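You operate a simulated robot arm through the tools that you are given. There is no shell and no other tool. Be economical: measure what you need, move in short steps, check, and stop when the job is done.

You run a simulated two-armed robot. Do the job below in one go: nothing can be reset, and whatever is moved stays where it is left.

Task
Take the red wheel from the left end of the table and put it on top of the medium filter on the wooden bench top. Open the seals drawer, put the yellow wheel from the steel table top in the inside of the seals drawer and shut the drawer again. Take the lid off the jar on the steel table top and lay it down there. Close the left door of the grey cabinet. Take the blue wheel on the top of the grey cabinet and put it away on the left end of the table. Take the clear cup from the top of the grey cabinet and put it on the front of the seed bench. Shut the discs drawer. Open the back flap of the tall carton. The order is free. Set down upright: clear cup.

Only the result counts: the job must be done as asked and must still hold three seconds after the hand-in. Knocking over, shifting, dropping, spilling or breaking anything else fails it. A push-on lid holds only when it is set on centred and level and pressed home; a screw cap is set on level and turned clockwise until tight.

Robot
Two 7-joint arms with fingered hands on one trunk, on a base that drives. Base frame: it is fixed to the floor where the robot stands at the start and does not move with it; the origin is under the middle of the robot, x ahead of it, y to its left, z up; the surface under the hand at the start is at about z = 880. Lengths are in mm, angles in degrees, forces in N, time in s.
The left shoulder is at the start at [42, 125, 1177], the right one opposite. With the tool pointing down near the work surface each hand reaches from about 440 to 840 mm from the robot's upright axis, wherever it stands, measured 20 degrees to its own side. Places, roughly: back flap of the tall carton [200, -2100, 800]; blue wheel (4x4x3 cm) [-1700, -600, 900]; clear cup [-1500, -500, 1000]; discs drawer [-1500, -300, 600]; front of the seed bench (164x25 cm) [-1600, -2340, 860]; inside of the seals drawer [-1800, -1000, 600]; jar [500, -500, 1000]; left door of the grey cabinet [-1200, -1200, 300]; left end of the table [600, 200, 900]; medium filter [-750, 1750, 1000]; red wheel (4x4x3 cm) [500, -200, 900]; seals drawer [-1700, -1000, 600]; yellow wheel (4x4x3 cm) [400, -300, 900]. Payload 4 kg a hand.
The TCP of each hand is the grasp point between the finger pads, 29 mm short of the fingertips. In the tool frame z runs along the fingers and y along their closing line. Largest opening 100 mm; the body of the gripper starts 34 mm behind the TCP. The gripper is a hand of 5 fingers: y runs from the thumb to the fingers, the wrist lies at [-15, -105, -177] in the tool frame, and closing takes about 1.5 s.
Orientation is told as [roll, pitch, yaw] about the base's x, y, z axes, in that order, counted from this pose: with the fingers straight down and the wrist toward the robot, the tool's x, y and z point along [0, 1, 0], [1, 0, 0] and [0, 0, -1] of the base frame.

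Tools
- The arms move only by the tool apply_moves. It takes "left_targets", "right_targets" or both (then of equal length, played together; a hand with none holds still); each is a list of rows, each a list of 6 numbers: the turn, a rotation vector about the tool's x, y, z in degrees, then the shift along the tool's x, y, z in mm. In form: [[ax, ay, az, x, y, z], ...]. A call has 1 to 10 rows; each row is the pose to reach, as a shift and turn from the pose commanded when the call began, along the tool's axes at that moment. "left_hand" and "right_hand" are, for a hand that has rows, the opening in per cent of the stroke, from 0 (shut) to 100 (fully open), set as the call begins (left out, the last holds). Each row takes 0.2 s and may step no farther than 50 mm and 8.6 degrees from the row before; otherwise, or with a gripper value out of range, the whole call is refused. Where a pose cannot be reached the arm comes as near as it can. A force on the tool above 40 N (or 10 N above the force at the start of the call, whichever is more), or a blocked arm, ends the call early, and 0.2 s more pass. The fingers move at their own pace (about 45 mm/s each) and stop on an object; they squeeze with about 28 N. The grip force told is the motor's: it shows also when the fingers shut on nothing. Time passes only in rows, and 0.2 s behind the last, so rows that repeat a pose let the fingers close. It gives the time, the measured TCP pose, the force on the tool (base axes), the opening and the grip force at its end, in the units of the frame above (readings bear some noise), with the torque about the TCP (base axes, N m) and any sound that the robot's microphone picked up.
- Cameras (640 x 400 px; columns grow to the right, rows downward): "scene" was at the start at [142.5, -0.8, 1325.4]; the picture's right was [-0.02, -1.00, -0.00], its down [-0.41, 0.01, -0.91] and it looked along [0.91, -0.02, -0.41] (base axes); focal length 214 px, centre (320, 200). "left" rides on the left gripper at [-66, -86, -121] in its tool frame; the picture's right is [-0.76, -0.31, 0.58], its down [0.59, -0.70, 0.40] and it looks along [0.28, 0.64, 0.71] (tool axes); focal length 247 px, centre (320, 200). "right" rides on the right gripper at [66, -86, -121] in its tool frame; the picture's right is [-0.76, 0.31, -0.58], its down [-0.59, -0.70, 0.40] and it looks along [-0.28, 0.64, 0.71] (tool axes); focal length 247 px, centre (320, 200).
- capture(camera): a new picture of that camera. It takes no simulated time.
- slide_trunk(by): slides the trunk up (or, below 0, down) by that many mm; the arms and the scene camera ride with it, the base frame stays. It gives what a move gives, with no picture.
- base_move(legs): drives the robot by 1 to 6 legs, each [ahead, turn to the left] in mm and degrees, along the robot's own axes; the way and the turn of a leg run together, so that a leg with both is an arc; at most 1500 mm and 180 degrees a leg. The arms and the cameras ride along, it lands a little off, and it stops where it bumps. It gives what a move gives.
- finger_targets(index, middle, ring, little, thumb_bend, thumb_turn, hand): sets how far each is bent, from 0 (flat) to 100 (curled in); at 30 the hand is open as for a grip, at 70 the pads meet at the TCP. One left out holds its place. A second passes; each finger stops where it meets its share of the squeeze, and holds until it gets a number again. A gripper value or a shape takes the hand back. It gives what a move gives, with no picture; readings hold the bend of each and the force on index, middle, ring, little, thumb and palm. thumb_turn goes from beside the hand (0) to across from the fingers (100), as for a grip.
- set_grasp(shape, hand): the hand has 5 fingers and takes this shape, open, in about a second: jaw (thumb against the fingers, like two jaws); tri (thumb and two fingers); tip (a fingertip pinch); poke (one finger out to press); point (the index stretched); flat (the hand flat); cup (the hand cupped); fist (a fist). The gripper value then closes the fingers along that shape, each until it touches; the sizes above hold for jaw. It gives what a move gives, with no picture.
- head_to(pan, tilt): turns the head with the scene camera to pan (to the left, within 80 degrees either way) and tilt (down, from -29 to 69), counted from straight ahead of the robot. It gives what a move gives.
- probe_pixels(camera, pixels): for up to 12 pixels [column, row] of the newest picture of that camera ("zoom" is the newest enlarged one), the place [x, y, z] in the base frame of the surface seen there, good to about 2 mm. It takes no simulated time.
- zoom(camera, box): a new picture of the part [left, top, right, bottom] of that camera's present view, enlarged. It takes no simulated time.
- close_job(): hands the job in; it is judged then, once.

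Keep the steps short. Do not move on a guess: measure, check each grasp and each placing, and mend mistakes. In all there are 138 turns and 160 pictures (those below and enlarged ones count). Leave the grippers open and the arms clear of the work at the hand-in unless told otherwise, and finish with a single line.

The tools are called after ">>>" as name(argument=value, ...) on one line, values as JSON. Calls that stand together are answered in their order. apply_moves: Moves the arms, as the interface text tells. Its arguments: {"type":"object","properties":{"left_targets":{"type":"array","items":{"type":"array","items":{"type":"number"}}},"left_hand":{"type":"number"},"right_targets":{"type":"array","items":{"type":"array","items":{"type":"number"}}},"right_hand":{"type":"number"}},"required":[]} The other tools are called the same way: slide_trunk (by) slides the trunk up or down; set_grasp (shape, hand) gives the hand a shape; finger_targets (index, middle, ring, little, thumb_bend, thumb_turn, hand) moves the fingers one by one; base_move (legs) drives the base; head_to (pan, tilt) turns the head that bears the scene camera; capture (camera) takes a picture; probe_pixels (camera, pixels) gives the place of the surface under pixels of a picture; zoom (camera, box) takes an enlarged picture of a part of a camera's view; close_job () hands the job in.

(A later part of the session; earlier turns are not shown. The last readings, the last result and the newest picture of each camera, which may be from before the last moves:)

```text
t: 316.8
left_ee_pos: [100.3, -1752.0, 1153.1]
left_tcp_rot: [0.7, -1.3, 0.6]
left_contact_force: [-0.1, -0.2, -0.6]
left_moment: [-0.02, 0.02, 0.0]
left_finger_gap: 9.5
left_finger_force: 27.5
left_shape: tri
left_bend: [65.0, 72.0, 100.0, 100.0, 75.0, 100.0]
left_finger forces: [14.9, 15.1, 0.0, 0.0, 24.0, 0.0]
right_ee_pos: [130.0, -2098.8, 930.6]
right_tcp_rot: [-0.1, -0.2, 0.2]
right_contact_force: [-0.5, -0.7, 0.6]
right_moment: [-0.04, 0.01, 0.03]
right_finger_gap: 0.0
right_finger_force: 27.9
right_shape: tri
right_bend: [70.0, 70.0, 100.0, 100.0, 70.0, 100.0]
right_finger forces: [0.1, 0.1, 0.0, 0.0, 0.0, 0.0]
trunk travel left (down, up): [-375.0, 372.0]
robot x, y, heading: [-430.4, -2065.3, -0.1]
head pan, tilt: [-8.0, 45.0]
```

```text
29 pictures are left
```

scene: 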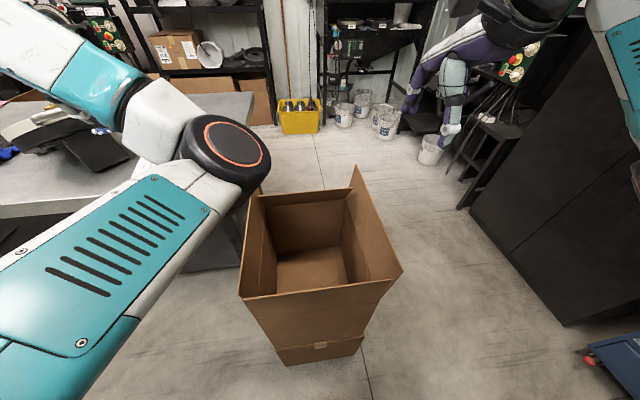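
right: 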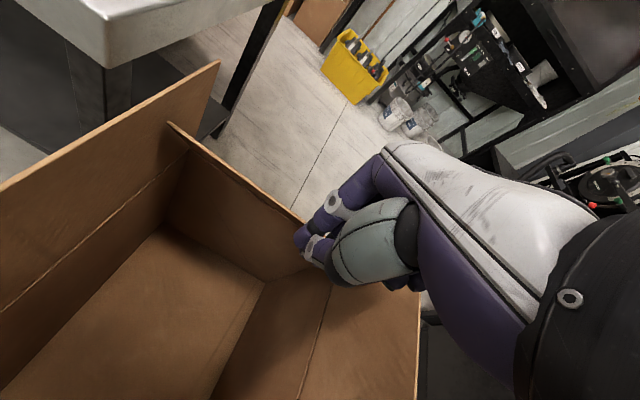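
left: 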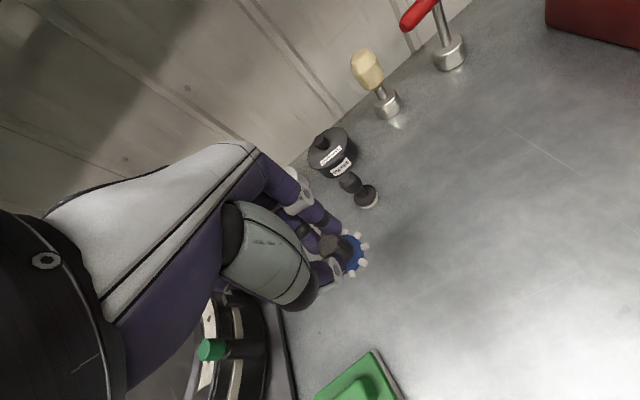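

I lower to z≈800 inside the opening and push slowly away from the robot.

>>> apply_moves(right_targets=[[0, 0, 0, 0, -5, 45], [0, 0, 0, 0, -5, 90], [0, 0, 0, 0, -5, 130], [0, 0, 0, 0, 25, 130], [0, 0, 0, 0, 55, 130], [0, 0, 0, 0, 85, 130], [0, 0, 0, 0, 115, 130], [0, 0, 0, 0, 145, 130], [0, 0, 0, 0, 175, 130]])

>>> capture(camera="right")

>>> capture(camera="scene")

```text
t: 318.8
left_ee_pos: [101.2, -1752.0, 1152.9]
left_tcp_rot: [0.7, -1.3, 0.6]
left_contact_force: [0.6, 0.7, -0.6]
left_moment: [0.01, -0.02, 0.01]
left_finger_gap: 9.8
left_finger_force: 28.2
left_shape: tri
left_bend: [65.0, 72.0, 100.0, 100.0, 75.0, 100.0]
left_finger forces: [15.3, 14.9, 0.0, 0.0, 23.7, 0.1]
right_ee_pos: [305.8, -2098.1, 798.0]
right_tcp_rot: [-0.2, -0.2, 0.2]
right_contact_force: [0.1, 0.1, -0.1]
right_moment: [0.03, 0.0, 0.01]
right_finger_gap: 0.1
right_finger_force: 28.2
right_shape: tri
right_bend: [70.0, 70.0, 100.0, 100.0, 70.0, 100.0]
right_finger forces: [0.1, 0.1, 0.0, 0.1, 0.1, 0.0]
trunk travel left (down, up): [-375.0, 372.0]
robot x, y, heading: [-430.3, -2063.1, -0.2]
head pan, tilt: [-8.0, 45.0]
```

```text
28 pictures are left
```

right: 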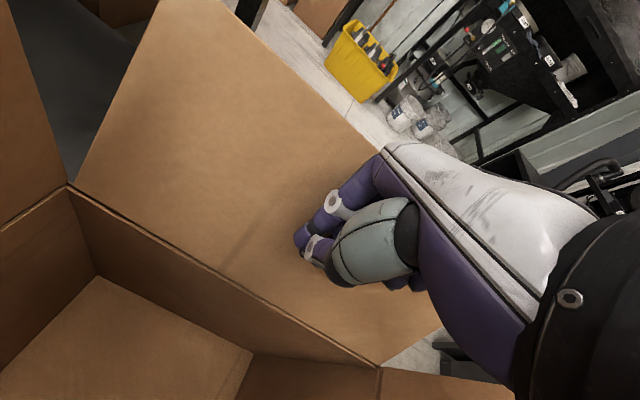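

```text
27 pictures are left
```

scene: 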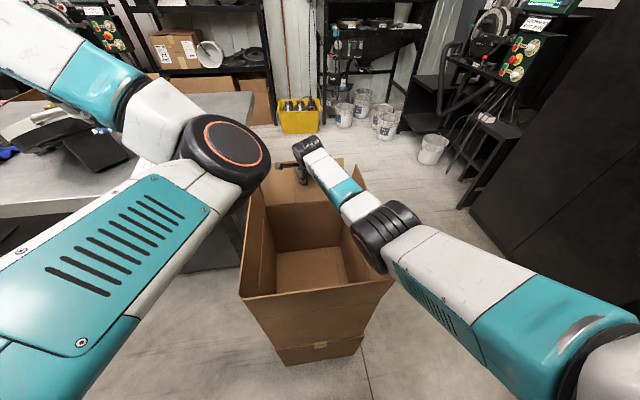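

The flap has swung outward. I push a further 30 mm with a slight drop, then measure.

>>> apply_moves(right_targets=[[0, 0, 0, 0, 10, 5], [0, 0, 0, 0, 20, 10], [0, 0, 0, 0, 30, 15]])

>>> capture(camera="right")

>>> probe_pixels(camera="right", pixels=[[170, 20], [150, 100], [120, 190], [250, 40], [300, 110], [230, 230], [60, 190], [300, 330]])

```text
t: 319.6
left_ee_pos: [101.4, -1752.6, 1154.5]
left_tcp_rot: [0.7, -1.3, 0.7]
left_contact_force: [-1.0, -0.3, 0.4]
left_moment: [0.01, -0.01, -0.03]
left_finger_gap: 9.6
left_finger_force: 28.1
left_shape: tri
left_bend: [65.0, 72.0, 100.0, 100.0, 75.0, 100.0]
left_finger forces: [15.3, 14.8, 0.1, 0.0, 23.8, 0.0]
right_ee_pos: [324.7, -2099.0, 788.4]
right_tcp_rot: [-0.1, -0.1, 0.1]
right_contact_force: [-1.0, 0.0, 0.9]
right_moment: [-0.01, 0.0, -0.03]
right_finger_gap: 0.0
right_finger_force: 28.0
right_shape: tri
right_bend: [70.0, 70.0, 100.0, 100.0, 70.0, 100.0]
right_finger forces: [0.1, 0.0, 0.0, 0.0, 0.0, 0.0]
right hand out of reach, approached as far as the arm can: row 3
trunk travel left (down, up): [-375.0, 372.0]
robot x, y, heading: [-427.0, -2062.1, -0.2]
head pan, tilt: [-8.0, 45.0]
```

```text
26 pictures are left
```

right: 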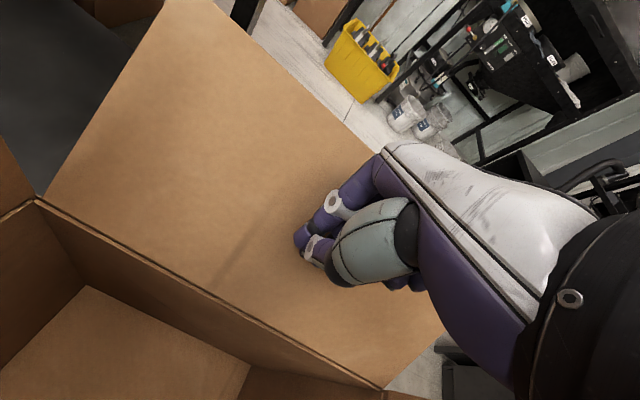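

```text
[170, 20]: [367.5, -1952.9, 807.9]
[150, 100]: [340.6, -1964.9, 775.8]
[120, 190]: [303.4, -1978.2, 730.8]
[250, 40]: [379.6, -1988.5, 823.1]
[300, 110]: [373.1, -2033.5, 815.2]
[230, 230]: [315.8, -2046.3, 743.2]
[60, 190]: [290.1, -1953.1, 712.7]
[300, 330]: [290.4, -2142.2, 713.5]
```

The flap now stands about 129° open. I withdraw the hand back and up and check that the flap stays.

>>> apply_moves(right_targets=[[0, 0, 0, 0, -40, 0], [0, 0, 0, 0, -80, -10], [0, 0, 0, 0, -110, -45], [0, 0, 0, 0, -130, -90], [0, 0, 0, 0, -150, -135], [0, 0, 0, 0, -170, -180], [0, 0, 0, 0, -190, -225], [0, 0, 0, -20, -210, -265], [0, 0, 0, -50, -240, -290], [0, 0, 0, -85, -265, -310]])

>>> capture(camera="right")

>>> probe_pixels(camera="right", pixels=[[175, 110], [185, 125], [195, 95], [150, 150], [130, 110]])

```text
t: 321.8
left_ee_pos: [101.1, -1751.8, 1153.4]
left_tcp_rot: [0.7, -1.3, 0.7]
left_contact_force: [0.3, -0.3, 0.0]
left_moment: [0.05, 0.01, -0.01]
left_finger_gap: 9.6
left_finger_force: 28.4
left_shape: tri
left_bend: [65.0, 72.0, 100.0, 100.0, 75.0, 100.0]
left_finger forces: [15.2, 14.9, 0.0, 0.0, 23.9, 0.1]
right_ee_pos: [110.6, -2187.1, 1042.2]
right_tcp_rot: [-0.1, -0.2, 0.1]
right_contact_force: [-0.7, -0.7, -0.4]
right_moment: [0.01, -0.02, -0.01]
right_finger_gap: 0.0
right_finger_force: 28.3
right_shape: tri
right_bend: [70.0, 70.0, 100.0, 100.0, 70.0, 100.0]
right_finger forces: [0.2, 0.1, 0.0, 0.0, 0.0, 0.0]
right hand out of reach, approached as far as the arm can: row 8, 9, 10
trunk travel left (down, up): [-375.0, 372.0]
robot x, y, heading: [-426.2, -2065.2, 0.2]
head pan, tilt: [-8.0, 45.0]
```

```text
25 pictures are left
```

right: 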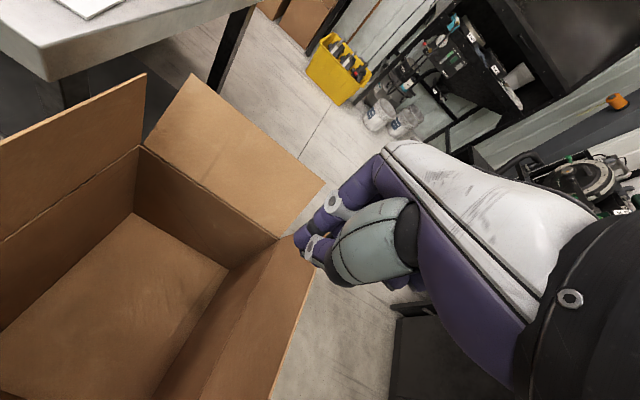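

```text
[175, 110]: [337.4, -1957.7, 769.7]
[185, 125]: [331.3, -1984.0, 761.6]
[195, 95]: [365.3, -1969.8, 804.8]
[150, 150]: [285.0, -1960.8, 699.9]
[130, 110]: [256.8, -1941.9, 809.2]
```

The flap stays at about 127°. To be safe I press it further with the hand tilted 45° forward for more reach.

>>> apply_moves(right_targets=[[-7.5, 0, 0, 15, 28, 10], [-15, 0, 0, 29, 57, 35], [-22.5, 0, 0, 44, 85, 65], [-30, 0, 0, 58, 113, 95], [-37.5, 0, 0, 72, 142, 120], [-45, 0, 0, 87, 170, 142]])

>>> apply_moves(right_targets=[[0, 0, 0, 0, 3, 28], [0, 0, 0, 0, 6, 56], [0, 0, 0, 0, 8, 84], [0, 0, 0, 0, 11, 112], [0, 0, 0, 0, 14, 140], [0, 0, 0, 0, 5, 160]])

>>> capture(camera="right")

```text
t: 323.2
left_ee_pos: [98.0, -1755.5, 1156.1]
left_tcp_rot: [1.0, -1.5, 0.5]
left_contact_force: [0.2, 0.0, -0.5]
left_moment: [0.05, -0.03, 0.01]
left_finger_gap: 9.7
left_finger_force: 28.1
left_shape: tri
left_bend: [65.0, 72.0, 100.0, 100.0, 75.0, 100.0]
left_finger forces: [15.3, 14.8, 0.0, 0.0, 23.9, 0.1]
right_ee_pos: [281.8, -2103.4, 907.0]
right_tcp_rot: [-0.3, -45.6, 0.2]
right_contact_force: [0.7, 0.0, 0.8]
right_moment: [-0.04, 0.05, 0.0]
right_finger_gap: 0.0
right_finger_force: 28.0
right_shape: tri
right_bend: [70.0, 70.0, 100.0, 100.0, 70.0, 100.0]
right_finger forces: [0.0, 0.0, 0.0, 0.0, 0.0, 0.0]
trunk travel left (down, up): [-375.0, 372.0]
robot x, y, heading: [-427.9, -2062.8, 0.1]
head pan, tilt: [-8.0, 45.0]
```

```text
t: 324.6
left_ee_pos: [100.6, -1751.6, 1153.5]
left_tcp_rot: [0.7, -1.3, 0.6]
left_contact_force: [0.5, 0.7, -0.7]
left_moment: [0.01, -0.02, 0.01]
left_finger_gap: 9.5
left_finger_force: 28.4
left_shape: tri
left_bend: [65.0, 72.0, 100.0, 100.0, 75.0, 100.0]
left_finger forces: [15.3, 14.7, 0.0, 0.0, 23.8, 0.0]
right_ee_pos: [383.8, -2094.4, 827.8]
right_tcp_rot: [0.1, -45.1, 0.1]
right_contact_force: [0.2, 0.0, 0.5]
right_moment: [0.02, 0.03, 0.0]
right_finger_gap: 0.0
right_finger_force: 28.4
right_shape: tri
right_bend: [70.0, 70.0, 100.0, 100.0, 70.0, 100.0]
right_finger forces: [0.1, 0.0, 0.0, 0.0, 0.0, 0.0]
right hand out of reach, approached as far as the arm can: row 5, 6
trunk travel left (down, up): [-375.0, 372.0]
robot x, y, heading: [-427.8, -2067.3, 0.1]
head pan, tilt: [-8.0, 45.0]
```

```text
24 pictures are left
```

right: 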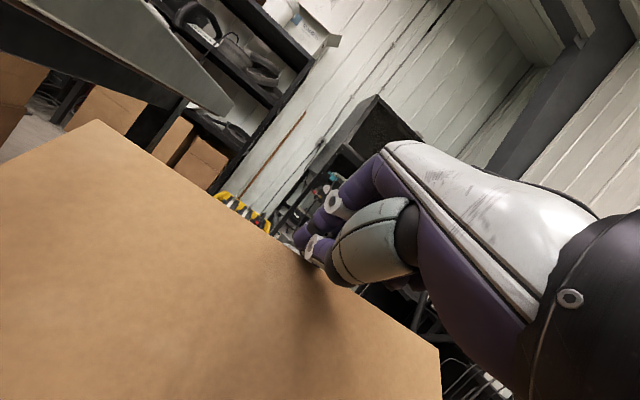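

Pressed to about 138°. I withdraw the right hand back to its carry pose and check the flap once more.

>>> apply_moves(right_targets=[[0, 0, 0, 0, 0, -45], [0, 0, 0, 0, 0, -90], [5.6, 0, 0, -13, -3, -133], [11.2, 0, 0, -26, -6, -176], [16.8, 0, 0, -40, -8, -219], [22.5, 0, 0, -53, -11, -262], [28, 0, 0, -66, -14, -305], [33.7, 0, 0, -80, -16, -349], [39.3, 0, 0, -93, -19, -392], [45, 0, 0, -106, -22, -435]], right_hand=100)

>>> capture(camera="right")

```text
t: 326.8
left_ee_pos: [101.6, -1753.1, 1153.8]
left_tcp_rot: [0.7, -1.3, 0.6]
left_contact_force: [0.4, 0.4, -1.2]
left_moment: [-0.01, 0.0, 0.01]
left_finger_gap: 9.5
left_finger_force: 28.3
left_shape: tri
left_bend: [65.0, 72.0, 100.0, 100.0, 75.0, 100.0]
left_finger forces: [15.3, 14.8, 0.1, 0.0, 23.9, 0.0]
right_ee_pos: [123.2, -2202.5, 1061.3]
right_tcp_rot: [-0.1, -1.0, 0.0]
right_contact_force: [0.4, -0.3, 0.1]
right_moment: [-0.01, -0.03, 0.0]
right_finger_gap: 100.1
right_finger_force: 0.1
right_shape: tri
right_bend: [30.0, 30.0, 99.0, 99.0, 30.0, 98.0]
right_finger forces: [0.0, 0.0, 0.1, 0.1, 0.0, 0.1]
right hand out of reach, approached as far as the arm can: row 9, 10
trunk travel left (down, up): [-375.0, 372.0]
robot x, y, heading: [-428.6, -2061.5, -0.3]
head pan, tilt: [-8.0, 45.0]
```

```text
23 pictures are left
```

right: 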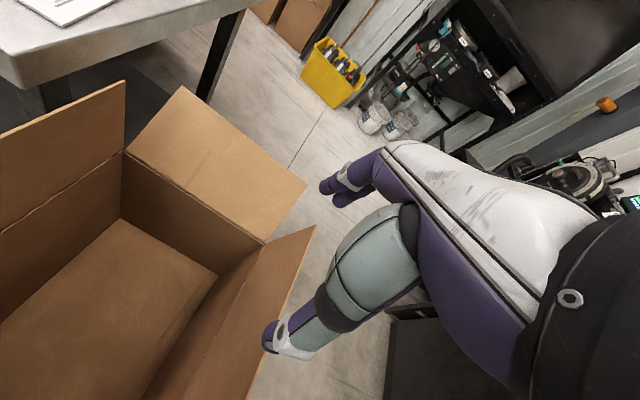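

The back flap stays wide open. Now I drive back to the table, to the place where I picked the red wheel, to put the blue wheel on the left end.

>>> base_move(legs=[[-250, 0], [0, 90], [1500, 0], [316, 0], [0, -90], [450, 0]])

>>> head_to(pan=0, tilt=30)

>>> capture(camera="scene")

```text
t: 347.4
left_ee_pos: [280.0, 109.7, 1153.4]
left_tcp_rot: [0.7, -1.3, 3.1]
left_contact_force: [0.4, 0.5, -0.4]
left_moment: [-0.03, 0.0, -0.01]
left_finger_gap: 6.5
left_finger_force: 28.6
left_shape: tri
left_bend: [67.0, 75.0, 100.0, 100.0, 79.0, 100.0]
left_finger forces: [0.0, 0.0, 0.1, 0.0, 0.0, 0.1]
right_ee_pos: [323.3, -339.3, 1062.9]
right_tcp_rot: [-0.1, -1.2, 2.7]
right_contact_force: [-0.2, 0.4, -0.6]
right_moment: [-0.02, 0.03, -0.01]
right_finger_gap: 99.8
right_finger_force: 0.0
right_shape: tri
right_bend: [30.0, 30.0, 99.0, 99.0, 30.0, 98.0]
right_finger forces: [0.0, 0.0, 0.1, 0.0, 0.1, 0.1]
trunk travel left (down, up): [-375.0, 372.0]
robot x, y, heading: [-236.8, -230.0, 2.5]
head pan, tilt: [-8.0, 45.0]
```

```text
t: 348.2
left_ee_pos: [279.3, 109.0, 1153.9]
left_tcp_rot: [0.7, -1.4, 3.1]
left_contact_force: [-0.3, -0.7, 0.2]
left_moment: [-0.01, 0.02, -0.05]
left_finger_gap: 6.1
left_finger_force: 27.9
left_shape: tri
left_bend: [67.0, 75.0, 100.0, 100.0, 79.0, 100.0]
left_finger forces: [0.0, 0.0, 0.0, 0.0, 0.0, 0.1]
right_ee_pos: [323.3, -340.3, 1062.3]
right_tcp_rot: [0.0, -1.2, 2.7]
right_contact_force: [0.9, 0.4, 0.4]
right_moment: [0.0, 0.01, 0.01]
right_finger_gap: 100.3
right_finger_force: 0.1
right_shape: tri
right_bend: [30.0, 30.0, 99.0, 99.0, 30.0, 98.0]
right_finger forces: [0.0, 0.0, 0.0, 0.1, 0.1, 0.0]
trunk travel left (down, up): [-375.0, 372.0]
robot x, y, heading: [-234.7, -222.7, 2.8]
head pan, tilt: [0.0, 30.0]
```

```text
22 pictures are left
```

scene: 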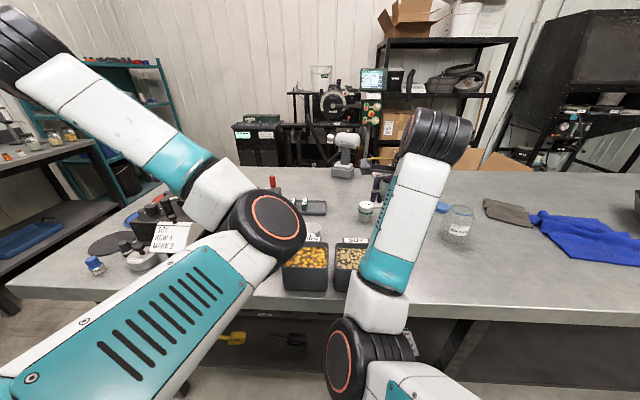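

The fingers read no force: the blue wheel slipped out during the drive. I search for it, first at the bluish thing at (95,265) and with the left camera.

>>> zoom(camera="scene", box=[60, 190, 200, 290])

>>> capture(camera="left")

```text
4.00 times, centred on (130, 240) of scene
```

zoom: 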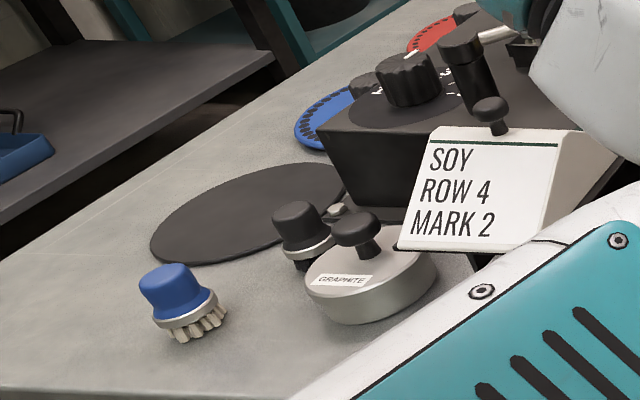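

```text
20 pictures are left
```

left: 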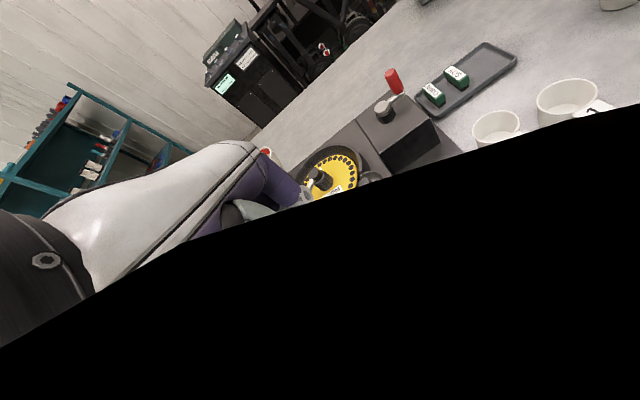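

The wheel is not in view here. I back off 150 mm, turn right 130° and look over the floor along my route.

>>> base_move(legs=[[-150, 0], [0, -130]])

>>> head_to(pan=0, tilt=42)

>>> capture(camera="scene")

```text
t: 355.1
left_ee_pos: [-450.3, -843.6, 1153.4]
left_tcp_rot: [0.7, -1.3, -125.9]
left_contact_force: [0.2, -0.3, -0.1]
left_moment: [0.01, 0.03, 0.02]
left_finger_gap: 6.2
left_finger_force: 27.8
left_shape: tri
left_bend: [67.0, 75.0, 100.0, 100.0, 79.0, 100.0]
left_finger forces: [0.1, 0.0, 0.0, 0.0, 0.0, 0.0]
right_ee_pos: [-827.1, -593.7, 1061.8]
right_tcp_rot: [-0.1, -1.2, -126.3]
right_contact_force: [0.3, 0.2, -0.6]
right_moment: [-0.02, -0.03, 0.02]
right_finger_gap: 99.7
right_finger_force: 0.1
right_shape: tri
right_bend: [30.0, 30.0, 99.0, 99.0, 30.0, 98.0]
right_finger forces: [0.1, 0.0, 0.0, 0.1, 0.0, 0.0]
trunk travel left (down, up): [-375.0, 372.0]
robot x, y, heading: [-384.1, -228.7, -126.3]
head pan, tilt: [0.0, 30.0]
```

```text
t: 355.8
left_ee_pos: [-451.9, -843.5, 1154.6]
left_tcp_rot: [0.7, -1.4, -125.9]
left_contact_force: [-1.1, -0.4, -0.2]
left_moment: [0.04, 0.0, -0.02]
left_finger_gap: 6.2
left_finger_force: 28.1
left_shape: tri
left_bend: [67.0, 75.0, 100.0, 100.0, 79.0, 100.0]
left_finger forces: [0.0, 0.0, 0.0, 0.0, 0.1, 0.2]
right_ee_pos: [-826.8, -594.4, 1061.4]
right_tcp_rot: [-0.2, -1.2, -126.2]
right_contact_force: [0.2, 0.0, -1.0]
right_moment: [-0.01, 0.02, 0.02]
right_finger_gap: 100.0
right_finger_force: 0.1
right_shape: tri
right_bend: [30.0, 30.0, 99.0, 99.0, 30.0, 98.0]
right_finger forces: [0.0, 0.1, 0.0, 0.0, 0.0, 0.1]
trunk travel left (down, up): [-375.0, 372.0]
robot x, y, heading: [-388.4, -233.0, -126.5]
head pan, tilt: [0.0, 42.0]
```

```text
19 pictures are left
```

scene: 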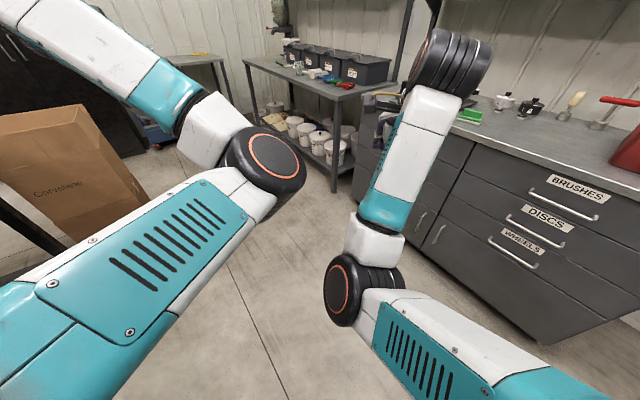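

The arms block the view. I spread both arms out to the sides and look again.

>>> apply_moves(left_targets=[[0, 0, 0, 25, -22, 0], [0, 0, 0, 50, -45, 0], [0, 0, 0, 75, -67, 0], [0, 0, 0, 100, -90, 0], [0, 0, 0, 125, -112, 0], [0, 0, 0, 150, -135, 0], [0, 0, 0, 175, -157, 0], [0, 0, 0, 200, -180, 0], [0, 0, 0, 225, -202, 0], [0, 0, 0, 250, -225, 0]], right_targets=[[0, 0, 0, -40, -25, 0], [0, 0, 0, -80, -50, 0], [0, 0, 0, -120, -75, 0], [0, 0, 0, -160, -100, 0], [0, 0, 0, -200, -125, 0], [0, 0, 0, -240, -150, 0], [0, 0, 0, -280, -175, 0], [0, 0, 0, -320, -200, 0], [0, 0, 0, -360, -225, 0], [0, 0, 0, -400, -250, 0]], left_hand=50)

>>> capture(camera="scene")

```text
t: 358.0
left_ee_pos: [-116.3, -808.1, 1150.0]
left_tcp_rot: [0.8, -1.4, -125.8]
left_contact_force: [0.3, 1.5, 0.8]
left_moment: [0.02, 0.02, -0.02]
left_finger_gap: 50.0
left_finger_force: 0.1
left_shape: tri
left_bend: [40.0, 43.0, 99.0, 99.0, 36.0, 100.0]
left_finger forces: [0.0, 0.0, 0.0, 0.0, 0.0, 0.1]
right_ee_pos: [-999.4, -152.4, 1055.9]
right_tcp_rot: [-0.1, -1.4, -126.4]
right_contact_force: [-0.1, 0.1, -0.2]
right_moment: [0.0, 0.0, -0.01]
right_finger_gap: 100.2
right_finger_force: 0.0
right_shape: tri
right_bend: [30.0, 30.0, 99.0, 99.0, 30.0, 98.0]
right_finger forces: [0.0, 0.0, 0.0, 0.0, 0.1, 0.0]
right hand out of reach, approached as far as the arm can: row 1, 2, 3, 4, 5
trunk travel left (down, up): [-375.0, 372.0]
robot x, y, heading: [-389.5, -234.4, -126.3]
head pan, tilt: [0.0, 42.0]
```

```text
18 pictures are left
```

scene: 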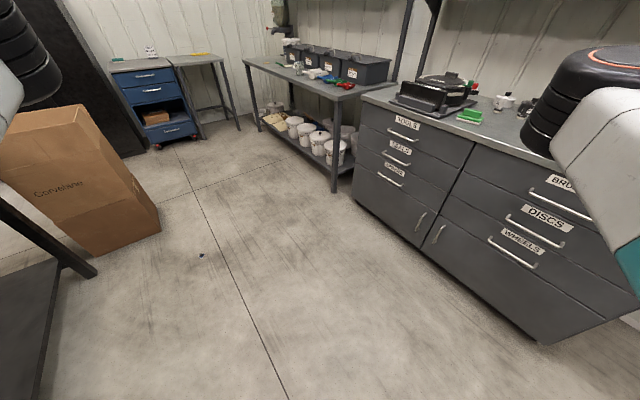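

There it is: a small blue thing on the floor at (200,256). I zoom and measure.

>>> zoom(camera="scene", box=[184, 246, 216, 266])

>>> probe_pixels(camera="zoom", pixels=[[320, 200], [300, 180], [340, 220], [320, 240], [320, 160], [280, 200], [360, 200], [150, 300]])

```text
16.00 times, centred on (200, 256) of scene
```

zoom: 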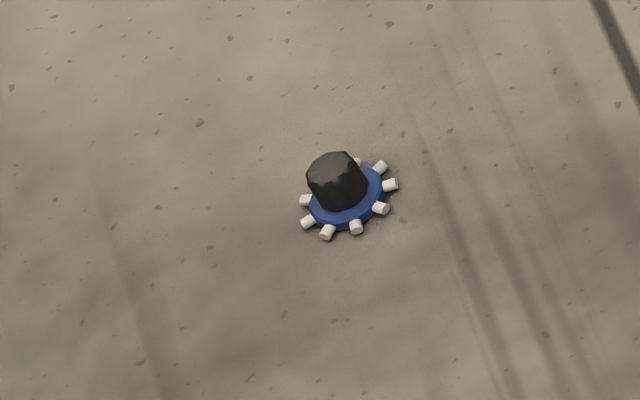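

```text
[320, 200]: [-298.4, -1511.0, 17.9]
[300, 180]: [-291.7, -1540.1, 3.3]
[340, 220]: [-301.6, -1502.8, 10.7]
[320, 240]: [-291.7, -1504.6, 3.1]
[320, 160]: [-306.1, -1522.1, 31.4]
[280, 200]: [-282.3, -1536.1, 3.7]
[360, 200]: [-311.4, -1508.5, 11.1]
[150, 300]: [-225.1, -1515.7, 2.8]
```

The wheel stands upright on the floor at (-308,-1517), unharmed. I fold the arms back in front and drive to about (-206,-1020) facing it, with the wheel on the right hand's side.

>>> apply_moves(left_targets=[[0, 0, 0, -25, 22, 0], [0, 0, 0, -50, 45, 0], [0, 0, 0, -75, 67, 0], [0, 0, 0, -100, 90, 0], [0, 0, 0, -125, 112, 0], [0, 0, 0, -150, 135, 0], [0, 0, 0, -175, 157, 0], [0, 0, 0, -200, 180, 0], [0, 0, 0, -220, 190, 0], [0, 0, 0, -220, 190, 0]], right_targets=[[0, 0, 0, 40, 12, 0], [0, 0, 0, 80, 25, 0], [0, 0, 0, 120, 37, 0], [0, 0, 0, 160, 50, 0], [0, 0, 0, 200, 62, 0], [0, 0, 0, 240, 75, 0], [0, 0, 0, 280, 87, 0], [0, 0, 0, 320, 100, 0], [0, 0, 0, 360, 112, 0], [0, 0, 0, 395, 120, 0]], right_hand=50)

>>> base_move(legs=[[0, 49.4], [807, 0], [0, -13.1]])

>>> head_to(pan=-10, tilt=60)

>>> capture(camera="scene")

```text
t: 360.2
left_ee_pos: [-407.0, -834.8, 1153.8]
left_tcp_rot: [0.8, -1.3, -125.8]
left_contact_force: [-0.5, 0.1, 0.7]
left_moment: [0.01, -0.04, -0.03]
left_finger_gap: 49.9
left_finger_force: 0.1
left_shape: tri
left_bend: [40.0, 43.0, 99.0, 99.0, 36.0, 100.0]
left_finger forces: [0.0, 0.0, 0.0, 0.0, 0.1, 0.1]
right_ee_pos: [-888.1, -307.5, 1055.1]
right_tcp_rot: [0.0, -1.3, -126.2]
right_contact_force: [1.3, -0.2, -0.3]
right_moment: [0.0, -0.03, 0.0]
right_finger_gap: 50.6
right_finger_force: 0.0
right_shape: tri
right_bend: [40.0, 42.0, 99.0, 99.0, 35.0, 100.0]
right_finger forces: [0.1, 0.1, 0.0, 0.0, 0.0, 0.0]
right hand out of reach, approached as far as the arm can: row 5, 6, 7, 8, 9, 10
trunk travel left (down, up): [-375.0, 372.0]
robot x, y, heading: [-385.3, -233.9, -126.4]
head pan, tilt: [0.0, 42.0]
```

```text
t: 367.6
left_ee_pos: [116.7, -1522.9, 1154.0]
left_tcp_rot: [0.8, -1.3, -90.2]
left_contact_force: [0.0, 0.0, 0.2]
left_moment: [-0.01, -0.02, 0.0]
left_finger_gap: 50.0
left_finger_force: 0.1
left_shape: tri
left_bend: [40.0, 43.0, 99.0, 99.0, 36.0, 100.0]
left_finger forces: [0.0, 0.0, 0.1, 0.0, 0.0, 0.0]
right_ee_pos: [-582.0, -1374.8, 1056.5]
right_tcp_rot: [-0.1, -1.2, -90.6]
right_contact_force: [-0.5, 0.1, -0.8]
right_moment: [-0.02, 0.02, 0.01]
right_finger_gap: 50.3
right_finger_force: 0.1
right_shape: tri
right_bend: [40.0, 42.0, 99.0, 99.0, 35.0, 100.0]
right_finger forces: [0.0, 0.0, 0.1, 0.1, 0.0, 0.0]
trunk travel left (down, up): [-375.0, 372.0]
robot x, y, heading: [-219.4, -1027.3, -90.8]
head pan, tilt: [0.0, 42.0]
```

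```text
t: 368.4
left_ee_pos: [118.3, -1523.2, 1153.6]
left_tcp_rot: [0.7, -1.2, -90.3]
left_contact_force: [0.2, 0.6, 1.0]
left_moment: [-0.01, -0.02, 0.04]
left_finger_gap: 49.7
left_finger_force: 0.1
left_shape: tri
left_bend: [40.0, 43.0, 99.0, 99.0, 36.0, 100.0]
left_finger forces: [0.0, 0.1, 0.1, 0.1, 0.1, 0.1]
right_ee_pos: [-580.7, -1376.6, 1055.6]
right_tcp_rot: [-0.1, -1.2, -90.6]
right_contact_force: [-1.1, -0.5, 0.7]
right_moment: [-0.03, -0.04, 0.01]
right_finger_gap: 50.4
right_finger_force: 0.1
right_shape: tri
right_bend: [40.0, 42.0, 99.0, 99.0, 35.0, 100.0]
right_finger forces: [0.0, 0.1, 0.0, 0.0, 0.1, 0.1]
trunk travel left (down, up): [-375.0, 372.0]
robot x, y, heading: [-216.6, -1019.8, -90.6]
head pan, tilt: [-10.0, 60.0]
```

```text
16 pictures are left
```

scene: 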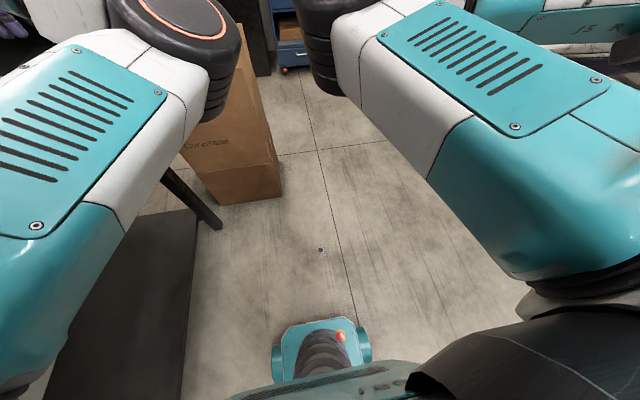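

>>> probe_pixels(camera="scene", pixels=[[320, 248], [320, 250], [321, 252], [320, 322], [290, 330], [360, 330], [320, 318]])

>>> slide_trunk(by=-374)

```text
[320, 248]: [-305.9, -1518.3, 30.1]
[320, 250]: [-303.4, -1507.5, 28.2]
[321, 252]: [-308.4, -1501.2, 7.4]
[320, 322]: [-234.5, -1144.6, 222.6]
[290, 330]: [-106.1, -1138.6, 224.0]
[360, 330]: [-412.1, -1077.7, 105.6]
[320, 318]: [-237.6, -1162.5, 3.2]
```

```text
t: 372.1
left_ee_pos: [116.3, -1590.6, 601.3]
left_tcp_rot: [1.0, 21.4, -90.2]
left_contact_force: [0.9, 0.1, 0.3]
left_moment: [-0.02, -0.01, -0.01]
left_finger_gap: 49.6
left_finger_force: 0.1
left_shape: tri
left_bend: [40.0, 43.0, 99.0, 99.0, 36.0, 100.0]
left_finger forces: [0.1, 0.0, 0.1, 0.1, 0.0, 0.1]
right_ee_pos: [-582.1, -1414.2, 584.3]
right_tcp_rot: [0.0, 18.8, -90.6]
right_contact_force: [-0.2, -1.1, 0.2]
right_moment: [-0.01, -0.01, 0.0]
right_finger_gap: 50.1
right_finger_force: 0.0
right_shape: tri
right_bend: [40.0, 42.0, 99.0, 99.0, 35.0, 100.0]
right_finger forces: [0.0, 0.0, 0.1, 0.0, 0.0, 0.0]
trunk travel left (down, up): [-1.0, 746.0]
robot x, y, heading: [-220.2, -1023.9, -90.6]
head pan, tilt: [-10.0, 60.0]
```

The hands tilted about 20° at the end of travel; I raise the trunk a few millimetres to see whether that goes away.

>>> slide_trunk(by=10)

>>> capture(camera="scene")

```text
t: 372.6
left_ee_pos: [117.9, -1590.2, 611.3]
left_tcp_rot: [1.0, 21.4, -90.2]
left_contact_force: [-0.2, -0.3, -0.8]
left_moment: [0.04, -0.01, -0.04]
left_finger_gap: 50.0
left_finger_force: 0.1
left_shape: tri
left_bend: [40.0, 43.0, 99.0, 99.0, 36.0, 100.0]
left_finger forces: [0.0, 0.0, 0.0, 0.1, 0.0, 0.1]
right_ee_pos: [-581.9, -1415.2, 592.3]
right_tcp_rot: [0.1, 18.7, -90.5]
right_contact_force: [-0.5, -0.4, -0.4]
right_moment: [0.02, -0.02, -0.01]
right_finger_gap: 50.2
right_finger_force: 0.1
right_shape: tri
right_bend: [40.0, 42.0, 99.0, 99.0, 35.0, 100.0]
right_finger forces: [0.1, 0.1, 0.0, 0.0, 0.0, 0.0]
trunk travel left (down, up): [-11.0, 736.0]
robot x, y, heading: [-213.8, -1020.7, -90.8]
head pan, tilt: [-10.0, 60.0]
```

```text
15 pictures are left
```

scene: 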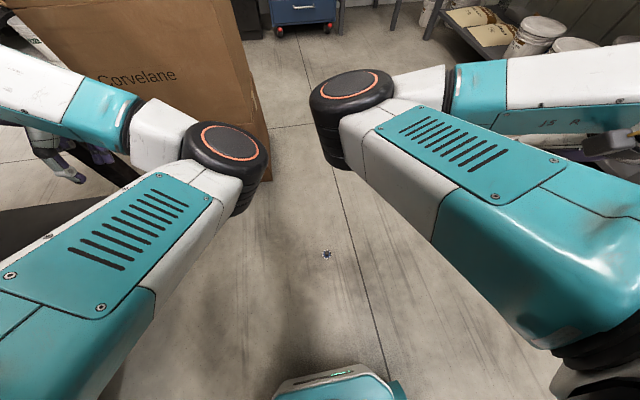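

I level the right hand and bring it low in front of the robot (z≈250), then drive 110 mm ahead so the wheel comes under it.

>>> apply_moves(right_targets=[[-2, 0, 0, 28, 10, 33], [-4, 0, 0, 56, 20, 66], [-6, 0, 0, 84, 29, 98], [-8, 0, 0, 111, 39, 131], [-10, 0, 0, 138, 49, 164], [-12, 0, 0, 166, 58, 197], [-14, 0, 0, 194, 68, 230], [-16, 0, 0, 222, 78, 262], [-17.5, 0, 0, 250, 87, 295], [-18.7, 0, 0, 277, 97, 328]])

>>> base_move(legs=[[110, 0]])

>>> capture(camera="right")

```text
t: 374.8
left_ee_pos: [118.0, -1590.6, 610.1]
left_tcp_rot: [0.9, 21.5, -90.2]
left_contact_force: [0.0, -0.4, -1.3]
left_moment: [-0.01, -0.05, -0.04]
left_finger_gap: 49.8
left_finger_force: 0.1
left_shape: tri
left_bend: [40.0, 43.0, 99.0, 99.0, 36.0, 100.0]
left_finger forces: [0.0, 0.0, 0.0, 0.0, 0.1, 0.0]
right_ee_pos: [-456.9, -1421.2, 195.0]
right_tcp_rot: [0.0, 0.0, -90.7]
right_contact_force: [0.3, -0.1, 0.3]
right_moment: [0.0, -0.04, 0.0]
right_finger_gap: 50.2
right_finger_force: 0.0
right_shape: tri
right_bend: [40.0, 43.0, 99.0, 99.0, 35.0, 100.0]
right_finger forces: [0.0, 0.1, 0.1, 0.0, 0.1, 0.1]
right hand out of reach, approached as far as the arm can: row 1, 2, 3, 4, 5, 6, 7, 8, 9, 10
trunk travel left (down, up): [-11.0, 736.0]
robot x, y, heading: [-216.0, -1020.8, -90.5]
head pan, tilt: [-10.0, 60.0]
```

```text
t: 376.0
left_ee_pos: [113.8, -1702.1, 610.6]
left_tcp_rot: [1.0, 21.6, -90.3]
left_contact_force: [-0.4, -0.2, -0.5]
left_moment: [-0.03, -0.02, 0.01]
left_finger_gap: 49.8
left_finger_force: 0.0
left_shape: tri
left_bend: [40.0, 43.0, 99.0, 99.0, 36.0, 100.0]
left_finger forces: [0.0, 0.0, 0.0, 0.0, 0.0, 0.0]
right_ee_pos: [-458.1, -1529.6, 195.9]
right_tcp_rot: [0.0, -0.1, -90.6]
right_contact_force: [0.4, -0.5, -0.5]
right_moment: [-0.01, -0.02, 0.0]
right_finger_gap: 50.1
right_finger_force: 0.2
right_shape: tri
right_bend: [40.0, 43.0, 99.0, 99.0, 35.0, 100.0]
right_finger forces: [0.0, 0.1, 0.1, 0.0, 0.1, 0.0]
trunk travel left (down, up): [-11.0, 736.0]
robot x, y, heading: [-219.0, -1138.7, -91.0]
head pan, tilt: [-10.0, 60.0]
```

```text
14 pictures are left
```

right: 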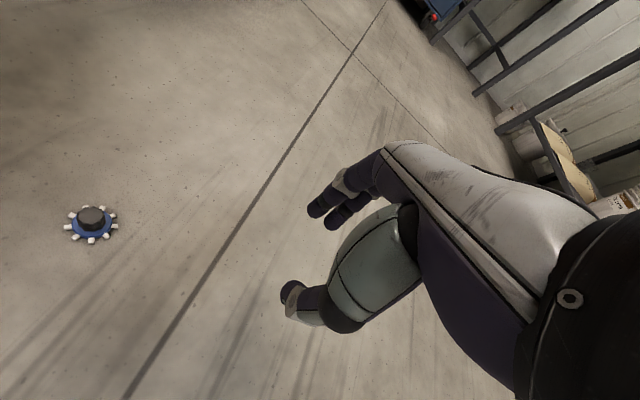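

The wheel is at (92,215) in the right view. I measure it and try to move the hand sideways over it.

>>> probe_pixels(camera="right", pixels=[[92, 210], [88, 214], [96, 214], [92, 218]])

>>> apply_moves(right_targets=[[0, 0, 0, 30, -3, 0], [0, 0, 0, 60, -6, 0], [0, 0, 0, 90, -9, 0], [0, 0, 0, 120, -12, 0], [0, 0, 0, 151, -15, 0], [0, 0, 0, 151, -15, 0]])

```text
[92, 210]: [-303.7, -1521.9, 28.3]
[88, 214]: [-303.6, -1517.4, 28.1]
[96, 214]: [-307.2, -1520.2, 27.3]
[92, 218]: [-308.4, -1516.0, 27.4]
```

```text
t: 377.4
left_ee_pos: [114.4, -1700.7, 610.8]
left_tcp_rot: [0.8, 21.4, -90.2]
left_contact_force: [0.2, -0.2, 0.2]
left_moment: [0.01, -0.01, -0.02]
left_finger_gap: 49.6
left_finger_force: 0.0
left_shape: tri
left_bend: [40.0, 43.0, 99.0, 99.0, 36.0, 100.0]
left_finger forces: [0.0, 0.0, 0.0, 0.0, 0.0, 0.0]
right_ee_pos: [-421.5, -1535.0, 125.8]
right_tcp_rot: [0.2, -0.1, -90.6]
right_contact_force: [0.5, 0.8, 0.2]
right_moment: [0.0, -0.02, 0.04]
right_finger_gap: 50.2
right_finger_force: 0.0
right_shape: tri
right_bend: [40.0, 43.0, 99.0, 99.0, 35.0, 100.0]
right_finger forces: [0.1, 0.0, 0.0, 0.0, 0.0, 0.1]
right hand out of reach, approached as far as the arm can: row 1, 2, 3, 4, 5, 6
trunk travel left (down, up): [-11.0, 736.0]
robot x, y, heading: [-216.6, -1130.0, -90.6]
head pan, tilt: [-10.0, 60.0]
```

At this height the arm cannot swing farther in, so I use the base: first draw the left hand inward, then turn left 18° and back 63 mm to bring the right hand over the wheel.

>>> apply_moves(left_targets=[[0, 0, 0, -30, 0, 0], [0, 0, 0, -60, 0, 0], [0, 0, 0, -90, 0, 0], [0, 0, 0, -120, 0, 0], [0, 0, 0, -150, 0, 0]])

>>> base_move(legs=[[0, 18], [-63, 0]])

>>> capture(camera="right")

```text
t: 378.6
left_ee_pos: [2.3, -1757.2, 551.1]
left_tcp_rot: [1.1, 21.3, -90.1]
left_contact_force: [0.3, -0.1, 0.1]
left_moment: [-0.02, 0.05, 0.02]
left_finger_gap: 49.8
left_finger_force: 0.1
left_shape: tri
left_bend: [40.0, 43.0, 99.0, 99.0, 36.0, 100.0]
left_finger forces: [0.2, 0.0, 0.1, 0.0, 0.0, 0.0]
left hand out of reach, approached as far as the arm can: row 1, 2, 3, 4, 5
right_ee_pos: [-421.6, -1535.6, 125.2]
right_tcp_rot: [0.0, -0.1, -90.6]
right_contact_force: [0.5, 0.5, -0.4]
right_moment: [0.0, 0.0, -0.01]
right_finger_gap: 49.8
right_finger_force: 0.0
right_shape: tri
right_bend: [40.0, 43.0, 99.0, 99.0, 35.0, 100.0]
right_finger forces: [0.1, 0.1, 0.0, 0.0, 0.0, 0.0]
trunk travel left (down, up): [-11.0, 736.0]
robot x, y, heading: [-219.1, -1135.8, -90.8]
head pan, tilt: [-10.0, 60.0]
```

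```text
t: 380.7
left_ee_pos: [166.6, -1598.2, 550.5]
left_tcp_rot: [1.1, 21.4, -72.0]
left_contact_force: [0.1, 0.5, 0.1]
left_moment: [0.0, 0.01, 0.01]
left_finger_gap: 49.7
left_finger_force: 0.0
left_shape: tri
left_bend: [40.0, 43.0, 99.0, 99.0, 36.0, 100.0]
left_finger forces: [0.1, 0.0, 0.0, 0.0, 0.0, 0.0]
right_ee_pos: [-305.8, -1519.1, 124.0]
right_tcp_rot: [0.2, 0.0, -72.3]
right_contact_force: [0.5, 0.1, -1.0]
right_moment: [-0.02, -0.02, 0.01]
right_finger_gap: 50.1
right_finger_force: 0.1
right_shape: tri
right_bend: [40.0, 43.0, 99.0, 99.0, 35.0, 100.0]
right_finger forces: [0.1, 0.1, 0.0, 0.0, 0.0, 0.0]
trunk travel left (down, up): [-11.0, 736.0]
robot x, y, heading: [-238.2, -1075.6, -72.8]
head pan, tilt: [-10.0, 60.0]
```

```text
13 pictures are left
```

right: 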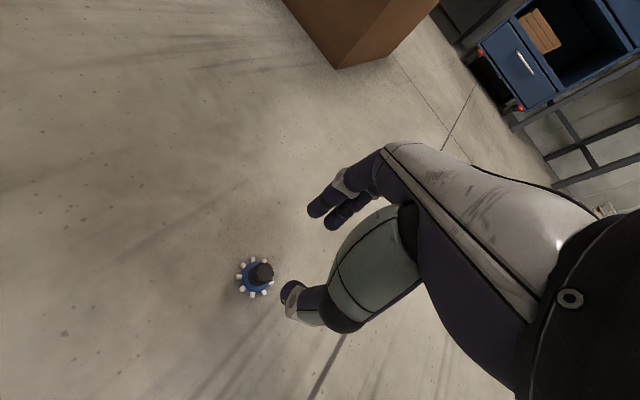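

Landed right over it. I check the knob's exact place at (263,271).

>>> probe_pixels(camera="right", pixels=[[264, 271], [268, 270], [260, 272], [264, 276], [264, 267]])

>>> zoom(camera="right", box=[222, 245, 302, 305])

```text
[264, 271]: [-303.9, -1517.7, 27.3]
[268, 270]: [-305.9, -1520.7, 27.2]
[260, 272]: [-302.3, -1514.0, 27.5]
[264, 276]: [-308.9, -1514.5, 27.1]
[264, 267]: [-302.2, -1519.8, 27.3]
```

```text
6.67 times, centred on (262, 275) of right
```

zoom: 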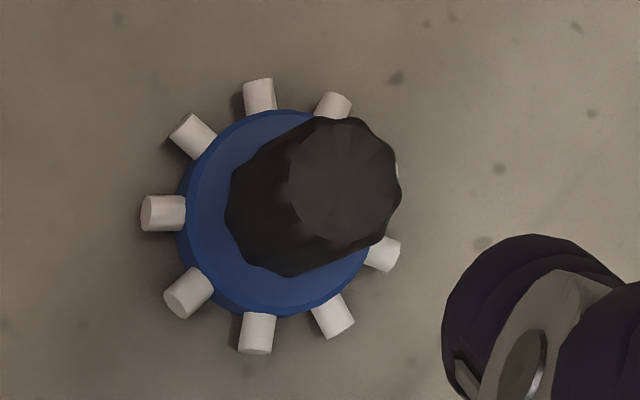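

Aligned within 2 mm. I lower 80 mm and close.

>>> apply_moves(right_targets=[[0, 0, 0, 0, -1, 20], [0, 0, 0, 0, -1, 40], [0, 0, 0, 0, -1, 60], [0, 0, 0, 0, -1, 72], [0, 0, 0, 0, -1, 80], [0, 0, 0, 0, -1, 80]])

>>> zoom(camera="right", box=[240, 180, 400, 280])

```text
t: 382.1
left_ee_pos: [168.2, -1596.0, 550.5]
left_tcp_rot: [1.0, 21.3, -71.9]
left_contact_force: [-0.1, -0.1, 0.6]
left_moment: [0.02, 0.01, 0.02]
left_finger_gap: 49.7
left_finger_force: 0.1
left_shape: tri
left_bend: [40.0, 43.0, 99.0, 99.0, 36.0, 100.0]
left_finger forces: [0.1, 0.0, 0.1, 0.0, 0.1, 0.1]
right_ee_pos: [-305.0, -1518.3, 45.8]
right_tcp_rot: [0.2, -0.3, -72.2]
right_contact_force: [-0.8, 0.0, 1.4]
right_moment: [0.01, -0.02, 0.05]
right_finger_gap: 50.2
right_finger_force: 0.0
right_shape: tri
right_bend: [40.0, 43.0, 99.0, 99.0, 35.0, 100.0]
right_finger forces: [0.0, 0.0, 0.1, 0.0, 0.1, 0.0]
trunk travel left (down, up): [-11.0, 736.0]
robot x, y, heading: [-238.6, -1076.1, -73.0]
head pan, tilt: [-10.0, 60.0]
```

```text
4.00 times, centred on (320, 230) of right
```

zoom: 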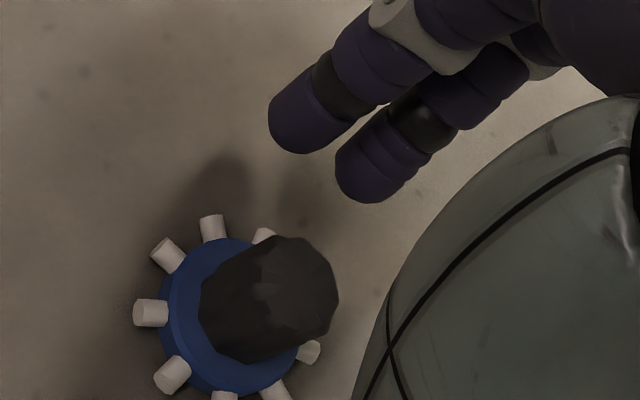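

Well placed. I go 2 mm lower, close, and lift with the trunk.

>>> apply_moves(right_targets=[[0, 0, 0, 0, 0, 3], [0, 0, 0, 0, 0, 3], [0, 0, 0, 0, 0, 3], [0, 0, 0, 0, 0, 3], [0, 0, 0, 0, 0, 3], [0, 0, 0, 0, 0, 3], [0, 0, 0, 0, 0, 3]], right_hand=0)

>>> slide_trunk(by=150)

>>> zoom(camera="right", box=[240, 180, 400, 280])

```text
t: 383.7
left_ee_pos: [167.8, -1598.1, 550.5]
left_tcp_rot: [1.1, 21.3, -72.1]
left_contact_force: [-0.3, -0.4, 0.9]
left_moment: [0.01, -0.01, 0.01]
left_finger_gap: 50.0
left_finger_force: 0.1
left_shape: tri
left_bend: [40.0, 43.0, 99.0, 99.0, 36.0, 100.0]
left_finger forces: [0.0, 0.1, 0.0, 0.1, 0.1, 0.1]
right_ee_pos: [-304.1, -1519.1, 43.0]
right_tcp_rot: [0.1, 0.0, -72.1]
right_contact_force: [0.5, 0.6, 0.8]
right_moment: [-0.02, -0.01, -0.02]
right_finger_gap: 10.6
right_finger_force: 28.0
right_shape: tri
right_bend: [66.0, 63.0, 100.0, 100.0, 73.0, 100.0]
right_finger forces: [11.5, 13.0, 0.0, 0.0, 24.9, 0.0]
trunk travel left (down, up): [-11.0, 736.0]
robot x, y, heading: [-238.4, -1072.9, -72.9]
head pan, tilt: [-10.0, 60.0]
```

```text
t: 385.4
left_ee_pos: [168.2, -1597.4, 700.4]
left_tcp_rot: [1.1, 21.4, -72.1]
left_contact_force: [0.0, 0.7, -0.5]
left_moment: [-0.01, -0.01, 0.02]
left_finger_gap: 49.8
left_finger_force: 0.1
left_shape: tri
left_bend: [40.0, 43.0, 99.0, 99.0, 36.0, 100.0]
left_finger forces: [0.0, 0.0, 0.1, 0.0, 0.0, 0.0]
right_ee_pos: [-309.8, -1527.7, 195.2]
right_tcp_rot: [-0.2, -0.6, -72.5]
right_contact_force: [0.0, -0.1, 0.4]
right_moment: [0.02, -0.01, -0.02]
right_finger_gap: 10.4
right_finger_force: 28.4
right_shape: tri
right_bend: [66.0, 63.0, 100.0, 100.0, 73.0, 100.0]
right_finger forces: [11.5, 13.5, 0.0, 0.0, 24.9, 0.1]
trunk travel left (down, up): [-161.0, 586.0]
robot x, y, heading: [-238.1, -1069.2, -72.8]
head pan, tilt: [-10.0, 60.0]
```

```text
4.00 times, centred on (320, 230) of right
```

zoom: 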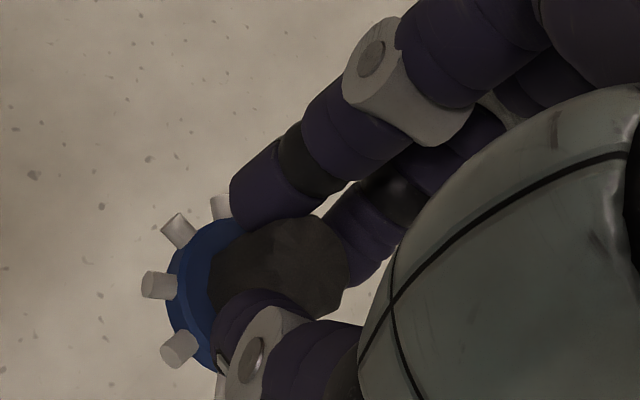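

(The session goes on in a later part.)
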